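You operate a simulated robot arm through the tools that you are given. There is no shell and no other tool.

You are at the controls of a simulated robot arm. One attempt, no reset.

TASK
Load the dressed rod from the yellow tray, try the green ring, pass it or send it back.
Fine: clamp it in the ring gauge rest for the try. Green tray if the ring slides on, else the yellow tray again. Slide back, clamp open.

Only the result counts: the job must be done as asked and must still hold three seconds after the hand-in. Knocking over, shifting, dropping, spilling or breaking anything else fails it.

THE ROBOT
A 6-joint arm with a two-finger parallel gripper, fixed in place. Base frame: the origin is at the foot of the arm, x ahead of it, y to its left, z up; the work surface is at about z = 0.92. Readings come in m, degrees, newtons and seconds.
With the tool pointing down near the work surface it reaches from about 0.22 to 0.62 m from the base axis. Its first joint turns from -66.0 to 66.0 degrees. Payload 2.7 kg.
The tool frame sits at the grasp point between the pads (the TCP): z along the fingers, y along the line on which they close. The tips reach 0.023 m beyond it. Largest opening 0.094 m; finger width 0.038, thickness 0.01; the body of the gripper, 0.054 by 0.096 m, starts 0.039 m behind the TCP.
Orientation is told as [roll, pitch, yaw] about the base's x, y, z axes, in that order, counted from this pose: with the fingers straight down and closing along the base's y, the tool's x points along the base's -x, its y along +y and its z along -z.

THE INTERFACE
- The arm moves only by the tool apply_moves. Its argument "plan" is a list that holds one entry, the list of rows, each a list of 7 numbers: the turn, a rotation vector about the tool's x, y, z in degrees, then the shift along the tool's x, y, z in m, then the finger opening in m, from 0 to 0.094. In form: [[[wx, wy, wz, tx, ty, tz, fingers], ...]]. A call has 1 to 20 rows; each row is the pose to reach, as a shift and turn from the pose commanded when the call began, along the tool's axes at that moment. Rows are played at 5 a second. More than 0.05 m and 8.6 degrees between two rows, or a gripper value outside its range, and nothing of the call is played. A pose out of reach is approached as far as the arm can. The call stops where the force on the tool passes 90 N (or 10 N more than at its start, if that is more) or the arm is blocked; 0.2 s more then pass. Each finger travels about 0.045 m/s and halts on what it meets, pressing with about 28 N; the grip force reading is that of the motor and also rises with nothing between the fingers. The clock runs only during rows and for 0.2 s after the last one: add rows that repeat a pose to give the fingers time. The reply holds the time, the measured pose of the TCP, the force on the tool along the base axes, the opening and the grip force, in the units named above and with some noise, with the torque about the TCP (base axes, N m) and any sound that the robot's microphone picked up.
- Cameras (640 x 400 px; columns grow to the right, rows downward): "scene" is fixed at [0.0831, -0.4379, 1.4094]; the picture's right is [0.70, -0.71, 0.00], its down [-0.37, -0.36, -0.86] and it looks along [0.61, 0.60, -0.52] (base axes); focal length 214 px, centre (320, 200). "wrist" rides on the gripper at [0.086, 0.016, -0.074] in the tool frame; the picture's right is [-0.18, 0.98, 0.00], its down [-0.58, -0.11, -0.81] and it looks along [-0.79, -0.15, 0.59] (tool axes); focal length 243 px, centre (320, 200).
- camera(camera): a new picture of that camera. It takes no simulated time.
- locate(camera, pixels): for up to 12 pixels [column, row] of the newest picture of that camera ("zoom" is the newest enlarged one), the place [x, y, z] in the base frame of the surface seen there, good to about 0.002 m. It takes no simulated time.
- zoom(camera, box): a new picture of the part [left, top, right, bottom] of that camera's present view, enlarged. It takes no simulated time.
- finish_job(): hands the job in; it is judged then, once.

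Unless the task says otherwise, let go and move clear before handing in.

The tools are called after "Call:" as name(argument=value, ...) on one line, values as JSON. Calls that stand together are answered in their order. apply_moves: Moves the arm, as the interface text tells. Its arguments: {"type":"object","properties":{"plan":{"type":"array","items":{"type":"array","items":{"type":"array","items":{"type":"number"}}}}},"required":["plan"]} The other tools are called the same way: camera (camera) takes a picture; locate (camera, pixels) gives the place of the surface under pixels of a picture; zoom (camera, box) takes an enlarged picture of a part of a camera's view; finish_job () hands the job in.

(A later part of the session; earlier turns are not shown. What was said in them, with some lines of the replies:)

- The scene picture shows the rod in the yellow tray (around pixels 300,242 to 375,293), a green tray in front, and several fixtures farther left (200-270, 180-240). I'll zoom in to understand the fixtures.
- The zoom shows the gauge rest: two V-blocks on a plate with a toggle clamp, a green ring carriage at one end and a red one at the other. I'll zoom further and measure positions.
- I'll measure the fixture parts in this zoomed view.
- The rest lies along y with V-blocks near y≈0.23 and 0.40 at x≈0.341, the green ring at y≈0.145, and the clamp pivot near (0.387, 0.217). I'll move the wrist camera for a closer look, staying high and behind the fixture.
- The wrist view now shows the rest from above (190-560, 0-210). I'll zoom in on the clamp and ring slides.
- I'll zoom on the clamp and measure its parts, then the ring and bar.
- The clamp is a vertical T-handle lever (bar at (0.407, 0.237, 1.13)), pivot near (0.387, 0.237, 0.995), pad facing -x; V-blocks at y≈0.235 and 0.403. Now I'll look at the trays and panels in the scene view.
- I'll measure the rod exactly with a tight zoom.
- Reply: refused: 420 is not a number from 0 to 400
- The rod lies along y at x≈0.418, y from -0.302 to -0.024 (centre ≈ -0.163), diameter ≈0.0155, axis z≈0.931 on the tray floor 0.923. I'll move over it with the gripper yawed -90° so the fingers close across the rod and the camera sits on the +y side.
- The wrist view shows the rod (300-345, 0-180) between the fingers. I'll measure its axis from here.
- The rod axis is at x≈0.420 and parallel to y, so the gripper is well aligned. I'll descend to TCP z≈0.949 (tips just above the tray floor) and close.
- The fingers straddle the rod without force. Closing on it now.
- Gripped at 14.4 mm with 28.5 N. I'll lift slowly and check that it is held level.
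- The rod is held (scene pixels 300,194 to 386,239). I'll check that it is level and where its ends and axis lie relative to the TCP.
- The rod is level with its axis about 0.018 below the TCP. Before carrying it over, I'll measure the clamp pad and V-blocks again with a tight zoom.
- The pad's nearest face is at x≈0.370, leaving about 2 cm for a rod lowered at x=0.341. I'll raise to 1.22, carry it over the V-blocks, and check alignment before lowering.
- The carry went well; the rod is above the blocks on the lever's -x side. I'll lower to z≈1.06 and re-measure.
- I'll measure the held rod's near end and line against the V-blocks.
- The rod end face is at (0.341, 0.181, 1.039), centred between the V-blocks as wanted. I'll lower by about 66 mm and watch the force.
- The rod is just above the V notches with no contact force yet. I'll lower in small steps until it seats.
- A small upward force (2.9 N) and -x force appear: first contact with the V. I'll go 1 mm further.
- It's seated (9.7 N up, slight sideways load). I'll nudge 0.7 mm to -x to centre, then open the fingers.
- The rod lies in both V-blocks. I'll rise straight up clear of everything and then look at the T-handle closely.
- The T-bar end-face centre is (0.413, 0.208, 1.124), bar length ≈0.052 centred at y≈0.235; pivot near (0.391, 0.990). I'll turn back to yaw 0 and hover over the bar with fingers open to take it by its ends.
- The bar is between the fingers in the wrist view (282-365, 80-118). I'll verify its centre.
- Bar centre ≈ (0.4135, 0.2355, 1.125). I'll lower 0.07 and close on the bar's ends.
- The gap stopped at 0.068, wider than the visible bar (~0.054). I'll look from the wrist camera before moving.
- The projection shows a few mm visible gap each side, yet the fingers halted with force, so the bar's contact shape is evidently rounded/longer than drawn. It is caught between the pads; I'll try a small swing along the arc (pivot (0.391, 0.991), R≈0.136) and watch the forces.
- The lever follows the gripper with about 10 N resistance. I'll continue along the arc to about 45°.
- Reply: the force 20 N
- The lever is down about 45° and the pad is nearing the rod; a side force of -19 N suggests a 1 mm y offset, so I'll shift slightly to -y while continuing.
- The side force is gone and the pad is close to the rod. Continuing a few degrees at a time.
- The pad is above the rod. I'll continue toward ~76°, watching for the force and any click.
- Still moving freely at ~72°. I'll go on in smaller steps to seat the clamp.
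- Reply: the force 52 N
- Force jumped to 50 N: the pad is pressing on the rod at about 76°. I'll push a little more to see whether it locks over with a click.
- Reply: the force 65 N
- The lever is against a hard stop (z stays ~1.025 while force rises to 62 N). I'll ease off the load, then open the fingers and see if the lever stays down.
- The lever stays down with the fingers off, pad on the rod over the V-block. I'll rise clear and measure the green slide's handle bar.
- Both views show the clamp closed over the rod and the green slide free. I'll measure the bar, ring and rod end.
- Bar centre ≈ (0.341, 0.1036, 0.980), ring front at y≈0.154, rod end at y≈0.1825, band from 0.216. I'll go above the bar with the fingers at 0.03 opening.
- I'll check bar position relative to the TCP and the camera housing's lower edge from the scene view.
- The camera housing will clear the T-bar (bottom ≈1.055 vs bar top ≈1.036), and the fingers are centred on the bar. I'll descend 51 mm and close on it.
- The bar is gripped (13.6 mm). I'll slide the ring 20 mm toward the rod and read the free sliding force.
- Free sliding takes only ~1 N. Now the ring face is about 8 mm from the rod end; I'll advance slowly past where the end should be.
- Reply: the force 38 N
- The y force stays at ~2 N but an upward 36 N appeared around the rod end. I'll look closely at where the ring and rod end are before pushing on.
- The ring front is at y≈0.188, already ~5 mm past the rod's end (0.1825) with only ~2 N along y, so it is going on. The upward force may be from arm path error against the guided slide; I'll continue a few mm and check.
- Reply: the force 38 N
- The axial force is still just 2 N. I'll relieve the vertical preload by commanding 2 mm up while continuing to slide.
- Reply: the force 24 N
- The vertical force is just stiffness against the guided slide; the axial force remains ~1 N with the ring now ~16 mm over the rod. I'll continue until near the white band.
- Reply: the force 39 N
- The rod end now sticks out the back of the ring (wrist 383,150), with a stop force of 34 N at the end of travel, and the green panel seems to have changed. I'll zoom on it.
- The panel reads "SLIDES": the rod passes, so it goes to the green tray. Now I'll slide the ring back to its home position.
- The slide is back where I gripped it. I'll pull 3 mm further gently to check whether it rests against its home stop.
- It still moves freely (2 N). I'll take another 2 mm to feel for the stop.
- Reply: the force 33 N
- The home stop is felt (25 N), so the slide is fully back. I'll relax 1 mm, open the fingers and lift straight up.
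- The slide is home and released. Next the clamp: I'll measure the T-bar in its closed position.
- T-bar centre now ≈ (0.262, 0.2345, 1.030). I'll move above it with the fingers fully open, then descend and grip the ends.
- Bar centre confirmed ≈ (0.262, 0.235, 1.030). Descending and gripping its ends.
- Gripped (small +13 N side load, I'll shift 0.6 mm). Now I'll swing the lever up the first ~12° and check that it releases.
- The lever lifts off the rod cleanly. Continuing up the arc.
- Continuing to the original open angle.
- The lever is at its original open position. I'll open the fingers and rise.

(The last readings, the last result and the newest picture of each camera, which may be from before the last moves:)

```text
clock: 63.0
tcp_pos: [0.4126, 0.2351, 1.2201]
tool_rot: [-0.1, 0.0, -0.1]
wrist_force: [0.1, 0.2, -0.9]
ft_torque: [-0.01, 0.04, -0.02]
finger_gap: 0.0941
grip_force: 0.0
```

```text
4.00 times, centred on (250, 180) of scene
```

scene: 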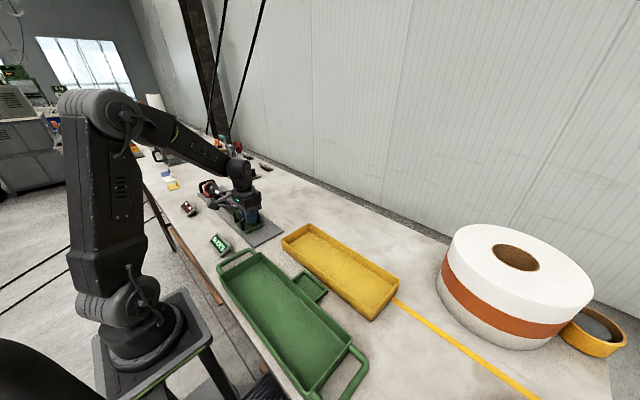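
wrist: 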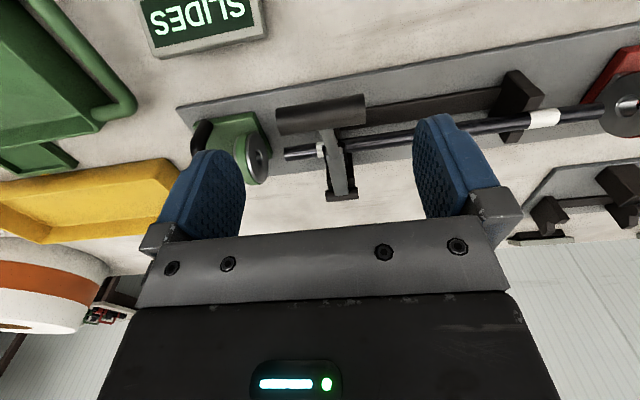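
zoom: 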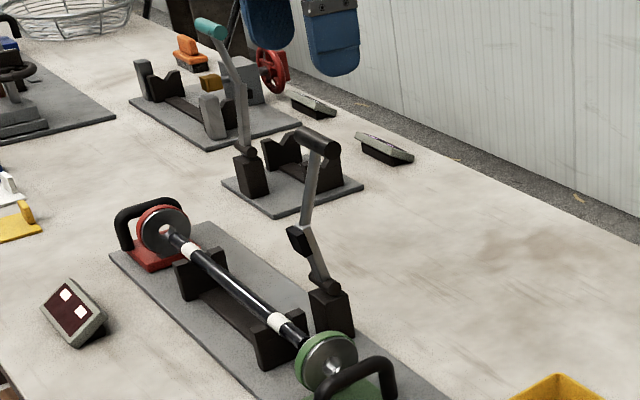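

The clamp is open and stays put. Now I'll go back over the rod's middle with yaw -90 to pick it up.

Call:
apply_moves(plan=[[[0, 0, 7.5, 0.006, 0.0071, 0, 0.08], [0, 0, 15, 0.012, 0.0143, 0, 0.07], [0, 0, 22.5, 0.018, 0.0214, 0, 0.06], [0, 0, 30, 0.0241, 0.0285, 0, 0.05], [0, 0, 37.5, 0.0301, 0.0356, 0, 0.045], [0, 0, 45, 0.0361, 0.0428, 0, 0.045], [0, 0, 52.5, 0.0421, 0.0499, 0, 0.045], [0, 0, 60, 0.0481, 0.057, 0, 0.045], [0, 0, 67.5, 0.0541, 0.0641, 0, 0.045], [0, 0, 75, 0.0602, 0.0713, 0, 0.045], [0, 0, 82.5, 0.0662, 0.0784, 0, 0.045], [0, 0, 90, 0.0722, 0.0855, 0, 0.045], [0, 0, 90, 0.0722, 0.0855, 0.04, 0.045], [0, 0, 90, 0.0722, 0.0855, 0.08, 0.045], [0, 0, 90, 0.0722, 0.0855, 0.12, 0.045], [0, 0, 90, 0.0722, 0.0855, 0.12, 0.045]]])

Call:
camera(camera="wrist")

Call:
zoom(camera="scene", box=[190, 150, 280, 235])

```text
clock: 66.4
tcp_pos: [0.3406, 0.3201, 1.0975]
tool_rot: [-0.1, 0.1, -89.9]
wrist_force: [-0.5, -0.3, 0.0]
ft_torque: [-0.05, -0.01, -0.07]
finger_gap: 0.0448
grip_force: 0.0
```

```text
taken
```

wrist: 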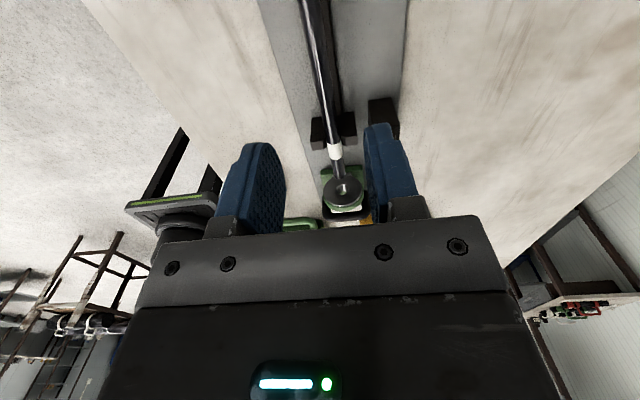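

```text
4.71 times, centred on (235, 192) of scene
```

zoom: 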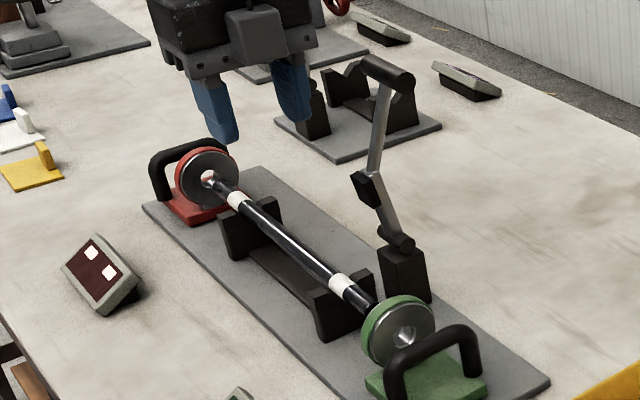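

I'll verify the rod's line between the fingers from this view.

Call:
locate(camera="wrist", pixels=[[304, 20], [313, 20], [322, 20], [316, 60], [324, 60], [332, 60], [322, 100], [330, 100], [337, 100], [340, 172], [336, 150]])

Call:
locate(camera="zoom", pixels=[[212, 182], [232, 200], [245, 210], [300, 255], [333, 282], [352, 292], [370, 308]])

```text
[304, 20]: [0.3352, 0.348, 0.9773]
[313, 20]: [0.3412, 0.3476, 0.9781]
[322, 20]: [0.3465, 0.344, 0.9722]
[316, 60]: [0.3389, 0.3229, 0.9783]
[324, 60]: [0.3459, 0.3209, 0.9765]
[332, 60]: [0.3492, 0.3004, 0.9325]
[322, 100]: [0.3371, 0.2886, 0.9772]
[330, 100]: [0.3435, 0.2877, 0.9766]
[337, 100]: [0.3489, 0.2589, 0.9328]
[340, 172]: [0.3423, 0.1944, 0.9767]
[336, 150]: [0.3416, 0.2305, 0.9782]
```

```text
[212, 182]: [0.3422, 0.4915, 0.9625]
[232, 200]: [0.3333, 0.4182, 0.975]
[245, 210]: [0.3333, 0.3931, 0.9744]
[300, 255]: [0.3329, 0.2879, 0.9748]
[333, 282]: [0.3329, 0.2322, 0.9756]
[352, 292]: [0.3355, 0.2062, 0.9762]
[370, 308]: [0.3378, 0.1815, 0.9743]
```

Rod axis is at x≈0.341, z≈0.970, centred at y≈0.32. I'll descend 0.109 and close.

Call:
apply_moves(plan=[[[0, 0, 0, 0, 0, 0.04, 0.045], [0, 0, 0, 0, 0, 0.075, 0.045], [0, 0, 0, 0, 0, 0.098, 0.045], [0, 0, 0, 0, 0, 0.109, 0.045], [0, 0, 0, 0, 0, 0.109, 0.045], [0, 0, 0, 0, 0, 0.109, 0.025], [0, 0, 0, 0, 0, 0.109, 0.01], [0, 0, 0, 0, 0, 0.109, 0.0], [0, 0, 0, 0, 0, 0.109, 0.0], [0, 0, 0, 0, 0, 0.109, 0.0]]])

Call:
zoom(camera="scene", box=[190, 150, 280, 235])

```text
clock: 68.6
tcp_pos: [0.342, 0.3214, 0.9898]
tool_rot: [0.0, 0.0, -90.0]
wrist_force: [-7.1, 0.5, 2.8]
ft_torque: [-0.03, 0.12, -0.06]
finger_gap: 0.014
grip_force: 28.0
```

```text
4.71 times, centred on (235, 192) of scene
```

zoom: 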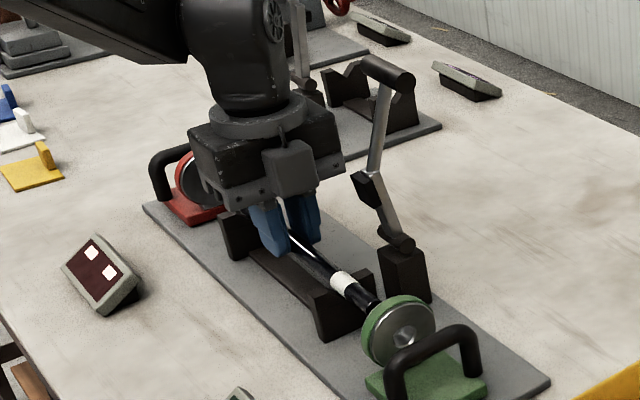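

Gripped at 14.0 mm. Lifting straight up to clear the handle.

Call:
apply_moves(plan=[[[0, 0, 0, 0, 0, -0.008, 0.0], [0, 0, 0, 0, 0, -0.02, 0.0], [0, 0, 0, 0, 0, -0.045, 0.0], [0, 0, 0, 0, 0, -0.08, 0.0], [0, 0, 0, 0, 0, -0.12, 0.0], [0, 0, 0, 0, 0, -0.16, 0.0], [0, 0, 0, 0, 0, -0.2, 0.0], [0, 0, 0, 0, 0, -0.235, 0.0], [0, 0, 0, 0, 0, -0.235, 0.0]]])

Call:
camera(camera="scene")

Call:
zoom(camera="scene", box=[170, 90, 290, 235])

```text
clock: 70.6
tcp_pos: [0.3407, 0.3228, 1.2247]
tool_rot: [0.0, 0.0, -90.0]
wrist_force: [-0.1, -0.4, -1.0]
ft_torque: [-0.03, 0.02, -0.01]
finger_gap: 0.014
grip_force: 28.2
```

```text
taken
```

scene: 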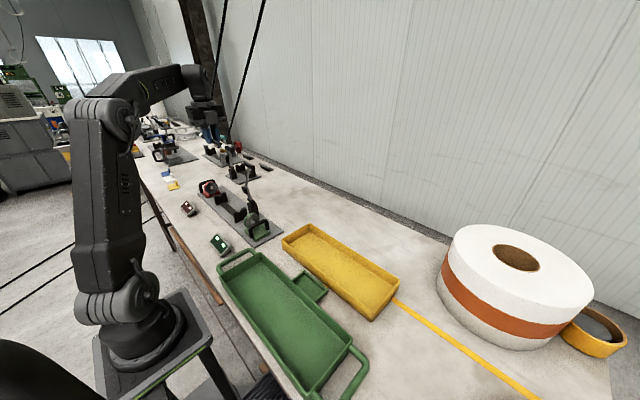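

```text
2.76 times, centred on (230, 162) of scene
```

zoom: 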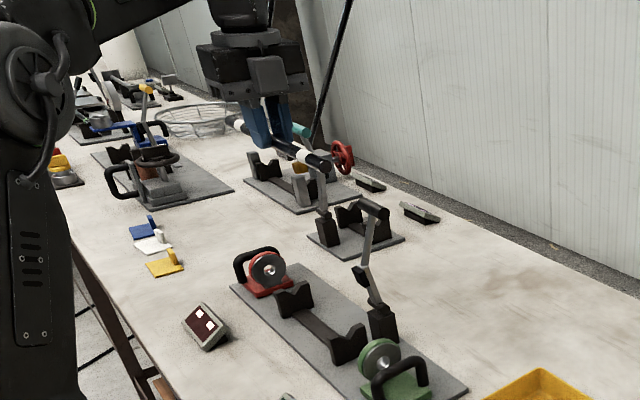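

The rod is held and the rest is clear (clamp up, both rings home). I'll carry it over to the green tray, whose centre is about (0.222, -0.165).

Call:
apply_moves(plan=[[[0, 0, 0, -0.04, -0.0096, 0, 0.0], [0, 0, 0, -0.08, -0.0192, 0, 0.0], [0, 0, 0, -0.12, -0.0288, 0, 0.0], [0, 0, 0, -0.16, -0.0383, 0, 0.0], [0, 0, 0, -0.2, -0.0479, 0, 0.0], [0, 0, 0, -0.24, -0.0575, 0, 0.0], [0, 0, 0, -0.28, -0.067, 0, 0.0], [0, 0, 0, -0.32, -0.0766, 0, 0.0], [0, 0, 0, -0.36, -0.0862, 0, 0.0], [0, 0, 0, -0.4, -0.0958, 0, 0.0], [0, 0, 0, -0.44, -0.1054, 0, 0.0], [0, 0, 0, -0.484, -0.116, 0, 0.0], [0, 0, 0, -0.484, -0.116, 0, 0.0]]])

Call:
camera(camera="scene")

Call:
camera(camera="wrist")

```text
clock: 73.4
tcp_pos: [0.2237, -0.1652, 1.2254]
tool_rot: [0.0, 0.1, -90.0]
wrist_force: [0.4, -0.9, -0.2]
ft_torque: [0.01, 0.01, -0.01]
finger_gap: 0.0143
grip_force: 27.9
```

```text
taken
```

scene: 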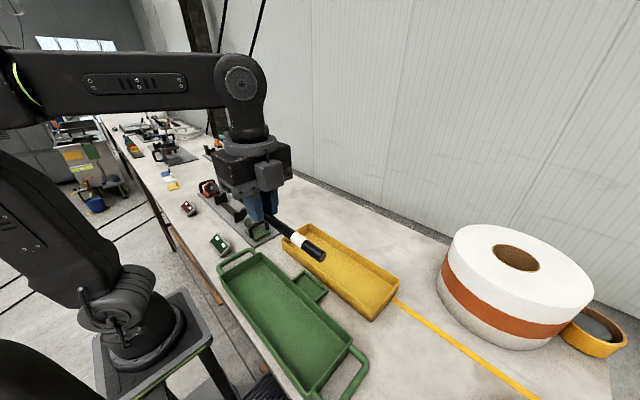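

```text
taken
```

wrist: 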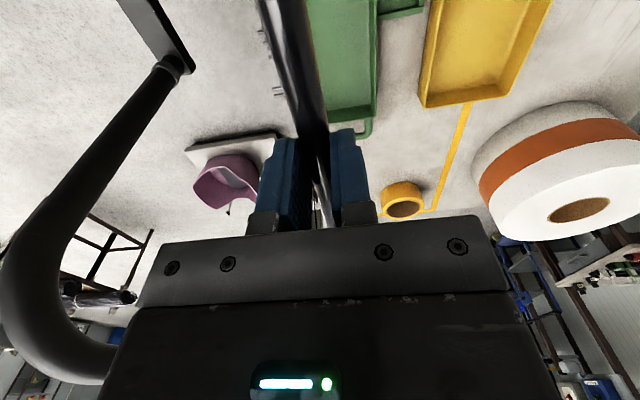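

The rod is above the green tray. I'll measure the tray's inner edges and floor, then lower partway.

Call:
zoom(camera="scene", box=[210, 235, 375, 400])

Call:
apply_moves(plan=[[[0, 0, 0, 0, 0, 0.04, 0.0], [0, 0, 0, 0, 0, 0.08, 0.0], [0, 0, 0, 0, 0, 0.12, 0.0], [0, 0, 0, 0, 0, 0.16, 0.0], [0, 0, 0, 0, 0, 0.19, 0.0], [0, 0, 0, 0, 0, 0.19, 0.0]]])

Call:
zoom(camera="scene", box=[210, 235, 375, 400])

```text
2.42 times, centred on (292, 318) of scene
```

zoom: 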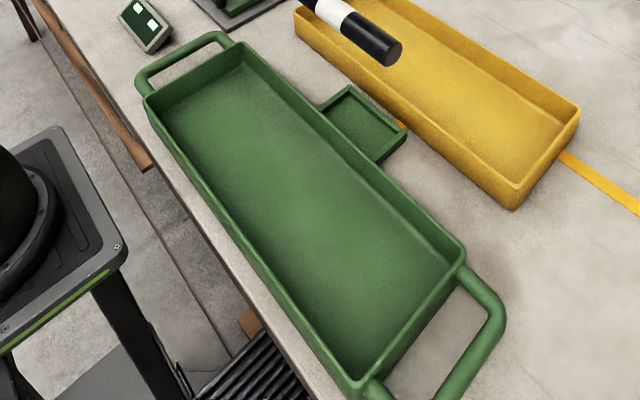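

```text
clock: 74.8
tcp_pos: [0.2223, -0.164, 1.0359]
tool_rot: [0.0, 0.0, -90.0]
wrist_force: [-0.6, -0.3, -0.3]
ft_torque: [0.0, 0.03, -0.02]
finger_gap: 0.014
grip_force: 28.0
```

```text
2.42 times, centred on (292, 318) of scene
```

zoom: 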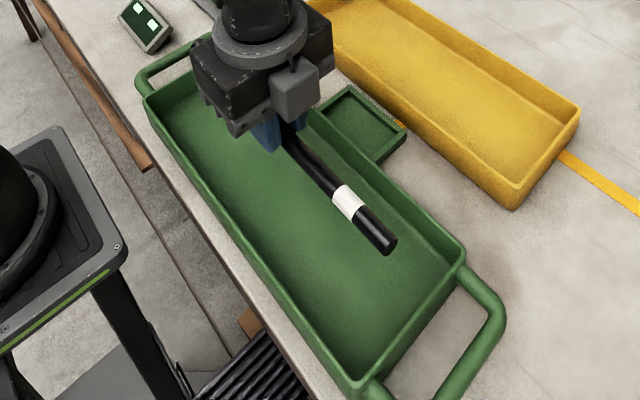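

Call:
locate(camera="zoom", pixels=[[382, 240], [392, 246], [360, 205], [250, 200], [300, 250], [400, 300], [440, 290], [462, 255], [365, 385], [150, 105], [180, 140], [370, 330]])

Call:
camera(camera="wrist")

```text
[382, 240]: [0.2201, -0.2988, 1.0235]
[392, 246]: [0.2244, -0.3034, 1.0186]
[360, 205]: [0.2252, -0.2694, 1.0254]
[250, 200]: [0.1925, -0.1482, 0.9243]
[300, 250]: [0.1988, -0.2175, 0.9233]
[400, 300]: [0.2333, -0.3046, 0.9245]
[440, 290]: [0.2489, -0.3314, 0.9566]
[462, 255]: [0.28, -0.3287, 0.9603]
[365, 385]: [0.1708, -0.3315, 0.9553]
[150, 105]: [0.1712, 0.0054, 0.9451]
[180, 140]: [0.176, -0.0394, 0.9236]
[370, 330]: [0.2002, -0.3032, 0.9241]
```

```text
taken
```

wrist: 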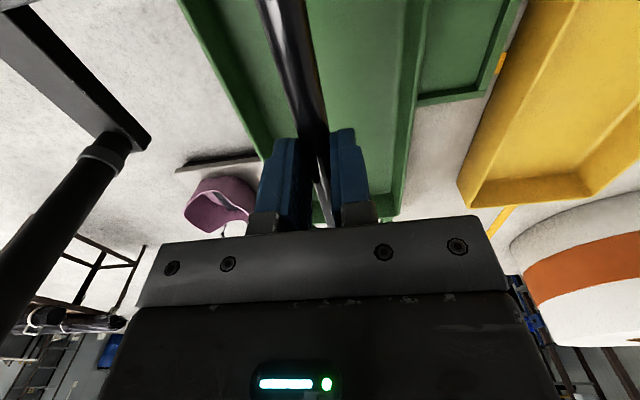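

The rod end (y≈-0.303) and axis (x≈0.224) are well inside the tray. I'll lower until it is just on the floor.

Call:
apply_moves(plan=[[[0, 0, 0, 0, 0, 0.03, 0.0], [0, 0, 0, 0, 0, 0.06, 0.0], [0, 0, 0, 0, 0, 0.075, 0.0], [0, 0, 0, 0, 0, 0.083, 0.0], [0, 0, 0, 0, 0, 0.083, 0.0]]])

```text
clock: 76.0
tcp_pos: [0.2248, -0.1627, 0.951]
tool_rot: [-0.1, -0.1, -90.0]
wrist_force: [-0.6, -0.6, -0.9]
ft_torque: [0.02, 0.03, 0.0]
finger_gap: 0.0141
grip_force: 27.8
```

Call:
apply_moves(plan=[[[0, 0, 0, 0, 0, 0.001, 0.0], [0, 0, 0, 0, 0, 0.002, 0.0], [0, 0, 0, 0, 0, 0.002, 0.0]]])

Call:
zoom(camera="scene", box=[210, 235, 375, 400])

```text
clock: 76.8
tcp_pos: [0.2244, -0.163, 0.9491]
tool_rot: [0.0, -0.1, -90.0]
wrist_force: [-0.2, -0.5, -0.2]
ft_torque: [0.0, -0.03, 0.01]
finger_gap: 0.0141
grip_force: 28.1
```

```text
2.42 times, centred on (292, 318) of scene
```

zoom: 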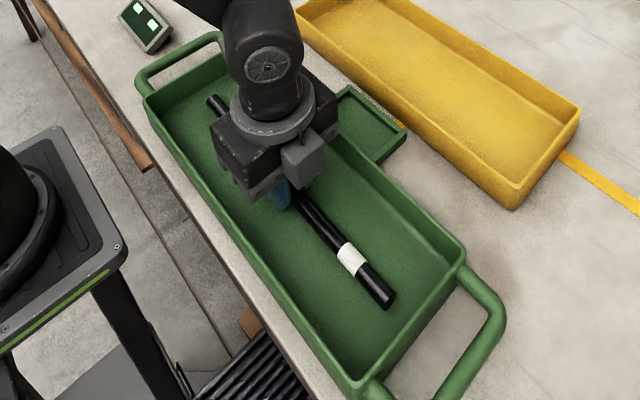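

No contact yet; one more millimetre.

Call:
apply_moves(plan=[[[0, 0, 0, 0, 0, 0.001, 0.0], [0, 0, 0, 0, 0, 0.001, 0.0]]])

Call:
locate(camera="zoom", pixels=[[377, 283], [370, 275], [385, 300], [388, 295], [330, 232], [400, 310]])

```text
clock: 77.4
tcp_pos: [0.2247, -0.1639, 0.9493]
tool_rot: [0.0, 0.0, -90.0]
wrist_force: [-1.9, 1.3, 8.0]
ft_torque: [0.12, 0.07, 0.02]
finger_gap: 0.0142
grip_force: 28.1
```

```text
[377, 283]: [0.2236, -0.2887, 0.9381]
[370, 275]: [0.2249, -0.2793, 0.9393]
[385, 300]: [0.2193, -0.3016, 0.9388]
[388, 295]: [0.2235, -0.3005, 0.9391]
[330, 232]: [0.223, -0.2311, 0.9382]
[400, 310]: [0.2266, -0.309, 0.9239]
```

Contact at 8 N with the rod on the tray floor. I'll open the fingers gently and lift away.

Call:
apply_moves(plan=[[[0, 0, 0, 0, 0, -0.0005, 0.02], [0, 0, 0, 0, 0, -0.0005, 0.03], [0, 0, 0, 0, 0, -0.0005, 0.04], [0, 0, 0, 0, 0, -0.0005, 0.04], [0, 0, 0, 0, 0, -0.02, 0.04], [0, 0, 0, 0, 0, -0.05, 0.04], [0, 0, 0, 0, 0, -0.09, 0.04], [0, 0, 0, 0, 0, -0.13, 0.04], [0, 0, 0, 0, 0, -0.17, 0.04], [0, 0, 0, 0, 0, -0.21, 0.06], [0, 0, 0, 0, 0, -0.25, 0.06], [0, 0, 0, 0, 0, -0.25, 0.06]]])

Call:
camera(camera="scene")

Call:
camera(camera="wrist")

Call:
zoom(camera="scene", box=[170, 150, 350, 390])

```text
clock: 80.0
tcp_pos: [0.2227, -0.165, 1.1973]
tool_rot: [0.0, 0.0, -90.1]
wrist_force: [-0.6, -0.8, 0.5]
ft_torque: [0.02, -0.02, 0.01]
finger_gap: 0.0601
grip_force: 0.0
```

```text
taken
```

scene: 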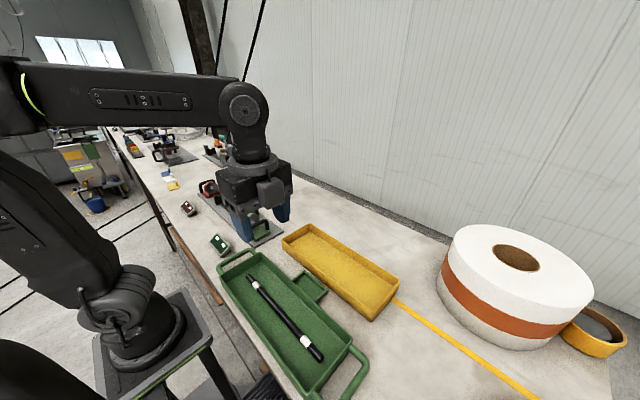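

```text
taken
```

wrist: 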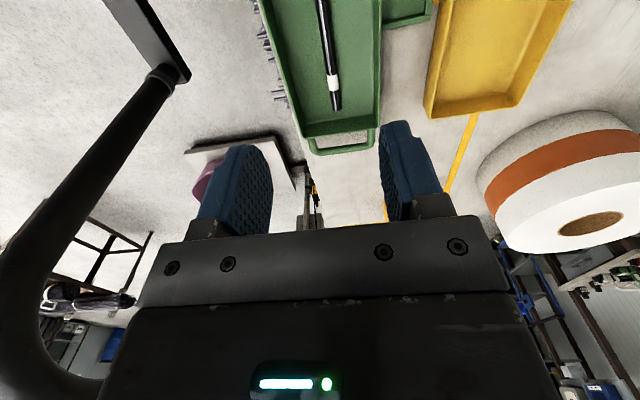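

```text
1.67 times, centred on (260, 270) of scene
```

zoom: 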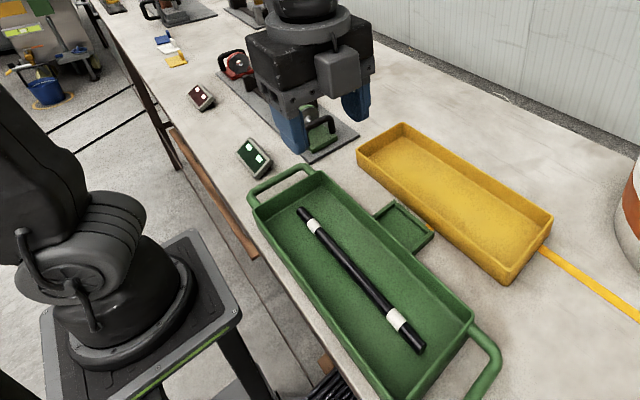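

The rod lies in the green tray. I'll raise the arm a bit so the camera can verify the clamp and slide one last time.

Call:
apply_moves(plan=[[[0, 0, 0, -0.02, 0.02, -0.03, 0.06], [0, 0, 0, -0.04, 0.04, -0.06, 0.06], [0, 0, 0, -0.06, 0.06, -0.09, 0.06], [0, 0, 0, -0.08, 0.08, -0.12, 0.06], [0, 0, 0, -0.08, 0.08, -0.12, 0.06]]])

Call:
camera(camera="scene")

Call:
zoom(camera="scene", box=[190, 160, 290, 260])

```text
clock: 81.2
tcp_pos: [0.3045, -0.2449, 1.3188]
tool_rot: [0.0, 0.0, -89.9]
wrist_force: [-0.2, -0.9, 0.2]
ft_torque: [-0.04, 0.02, -0.01]
finger_gap: 0.0601
grip_force: 0.0
```

```text
taken
```

scene: 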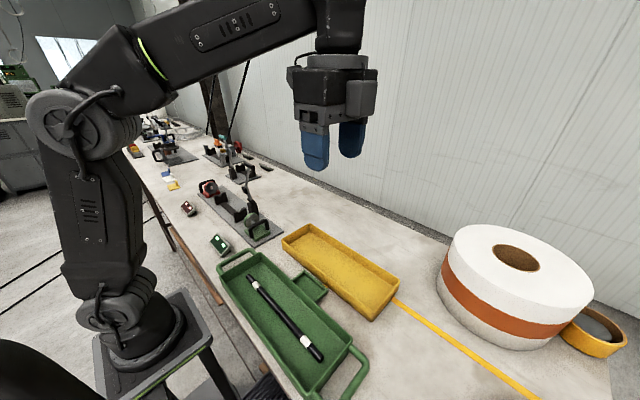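

```text
4.00 times, centred on (240, 210) of scene
```

zoom: 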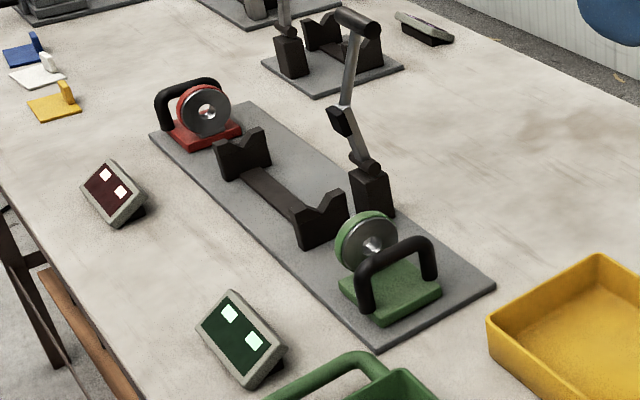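

The final views show the rod lying flat in the green tray (250,280 to 322,358). In the zoomed view the clamp lever is up, the green slide is at its home stop, and the trays and panels are where they started. The arm is clear and the gripper is empty, so I'm handing the job in.

Call:
finish_job()

```text
The job is handed in.
```

The green ring slid onto the rod, so I passed it: the rod is now lying flat in the green tray.

- **Try:** With the rod clamped in the ring gauge rest, the ring went on with only about 2 N along the rod. It stopped at about 34 N, up against the white band, with the rod end showing through the back. The green panel read "SLIDES".
- **Rest:** I pulled the green slide back until I felt its home stop. The clamp lever is up at its original open position, and it stayed there after I let go.
- **Everything else:** In the last pictures, the trays, panels and red ring are where they started. The arm is clear and the gripper is empty.

The job is handed in, but I got no verdict back.
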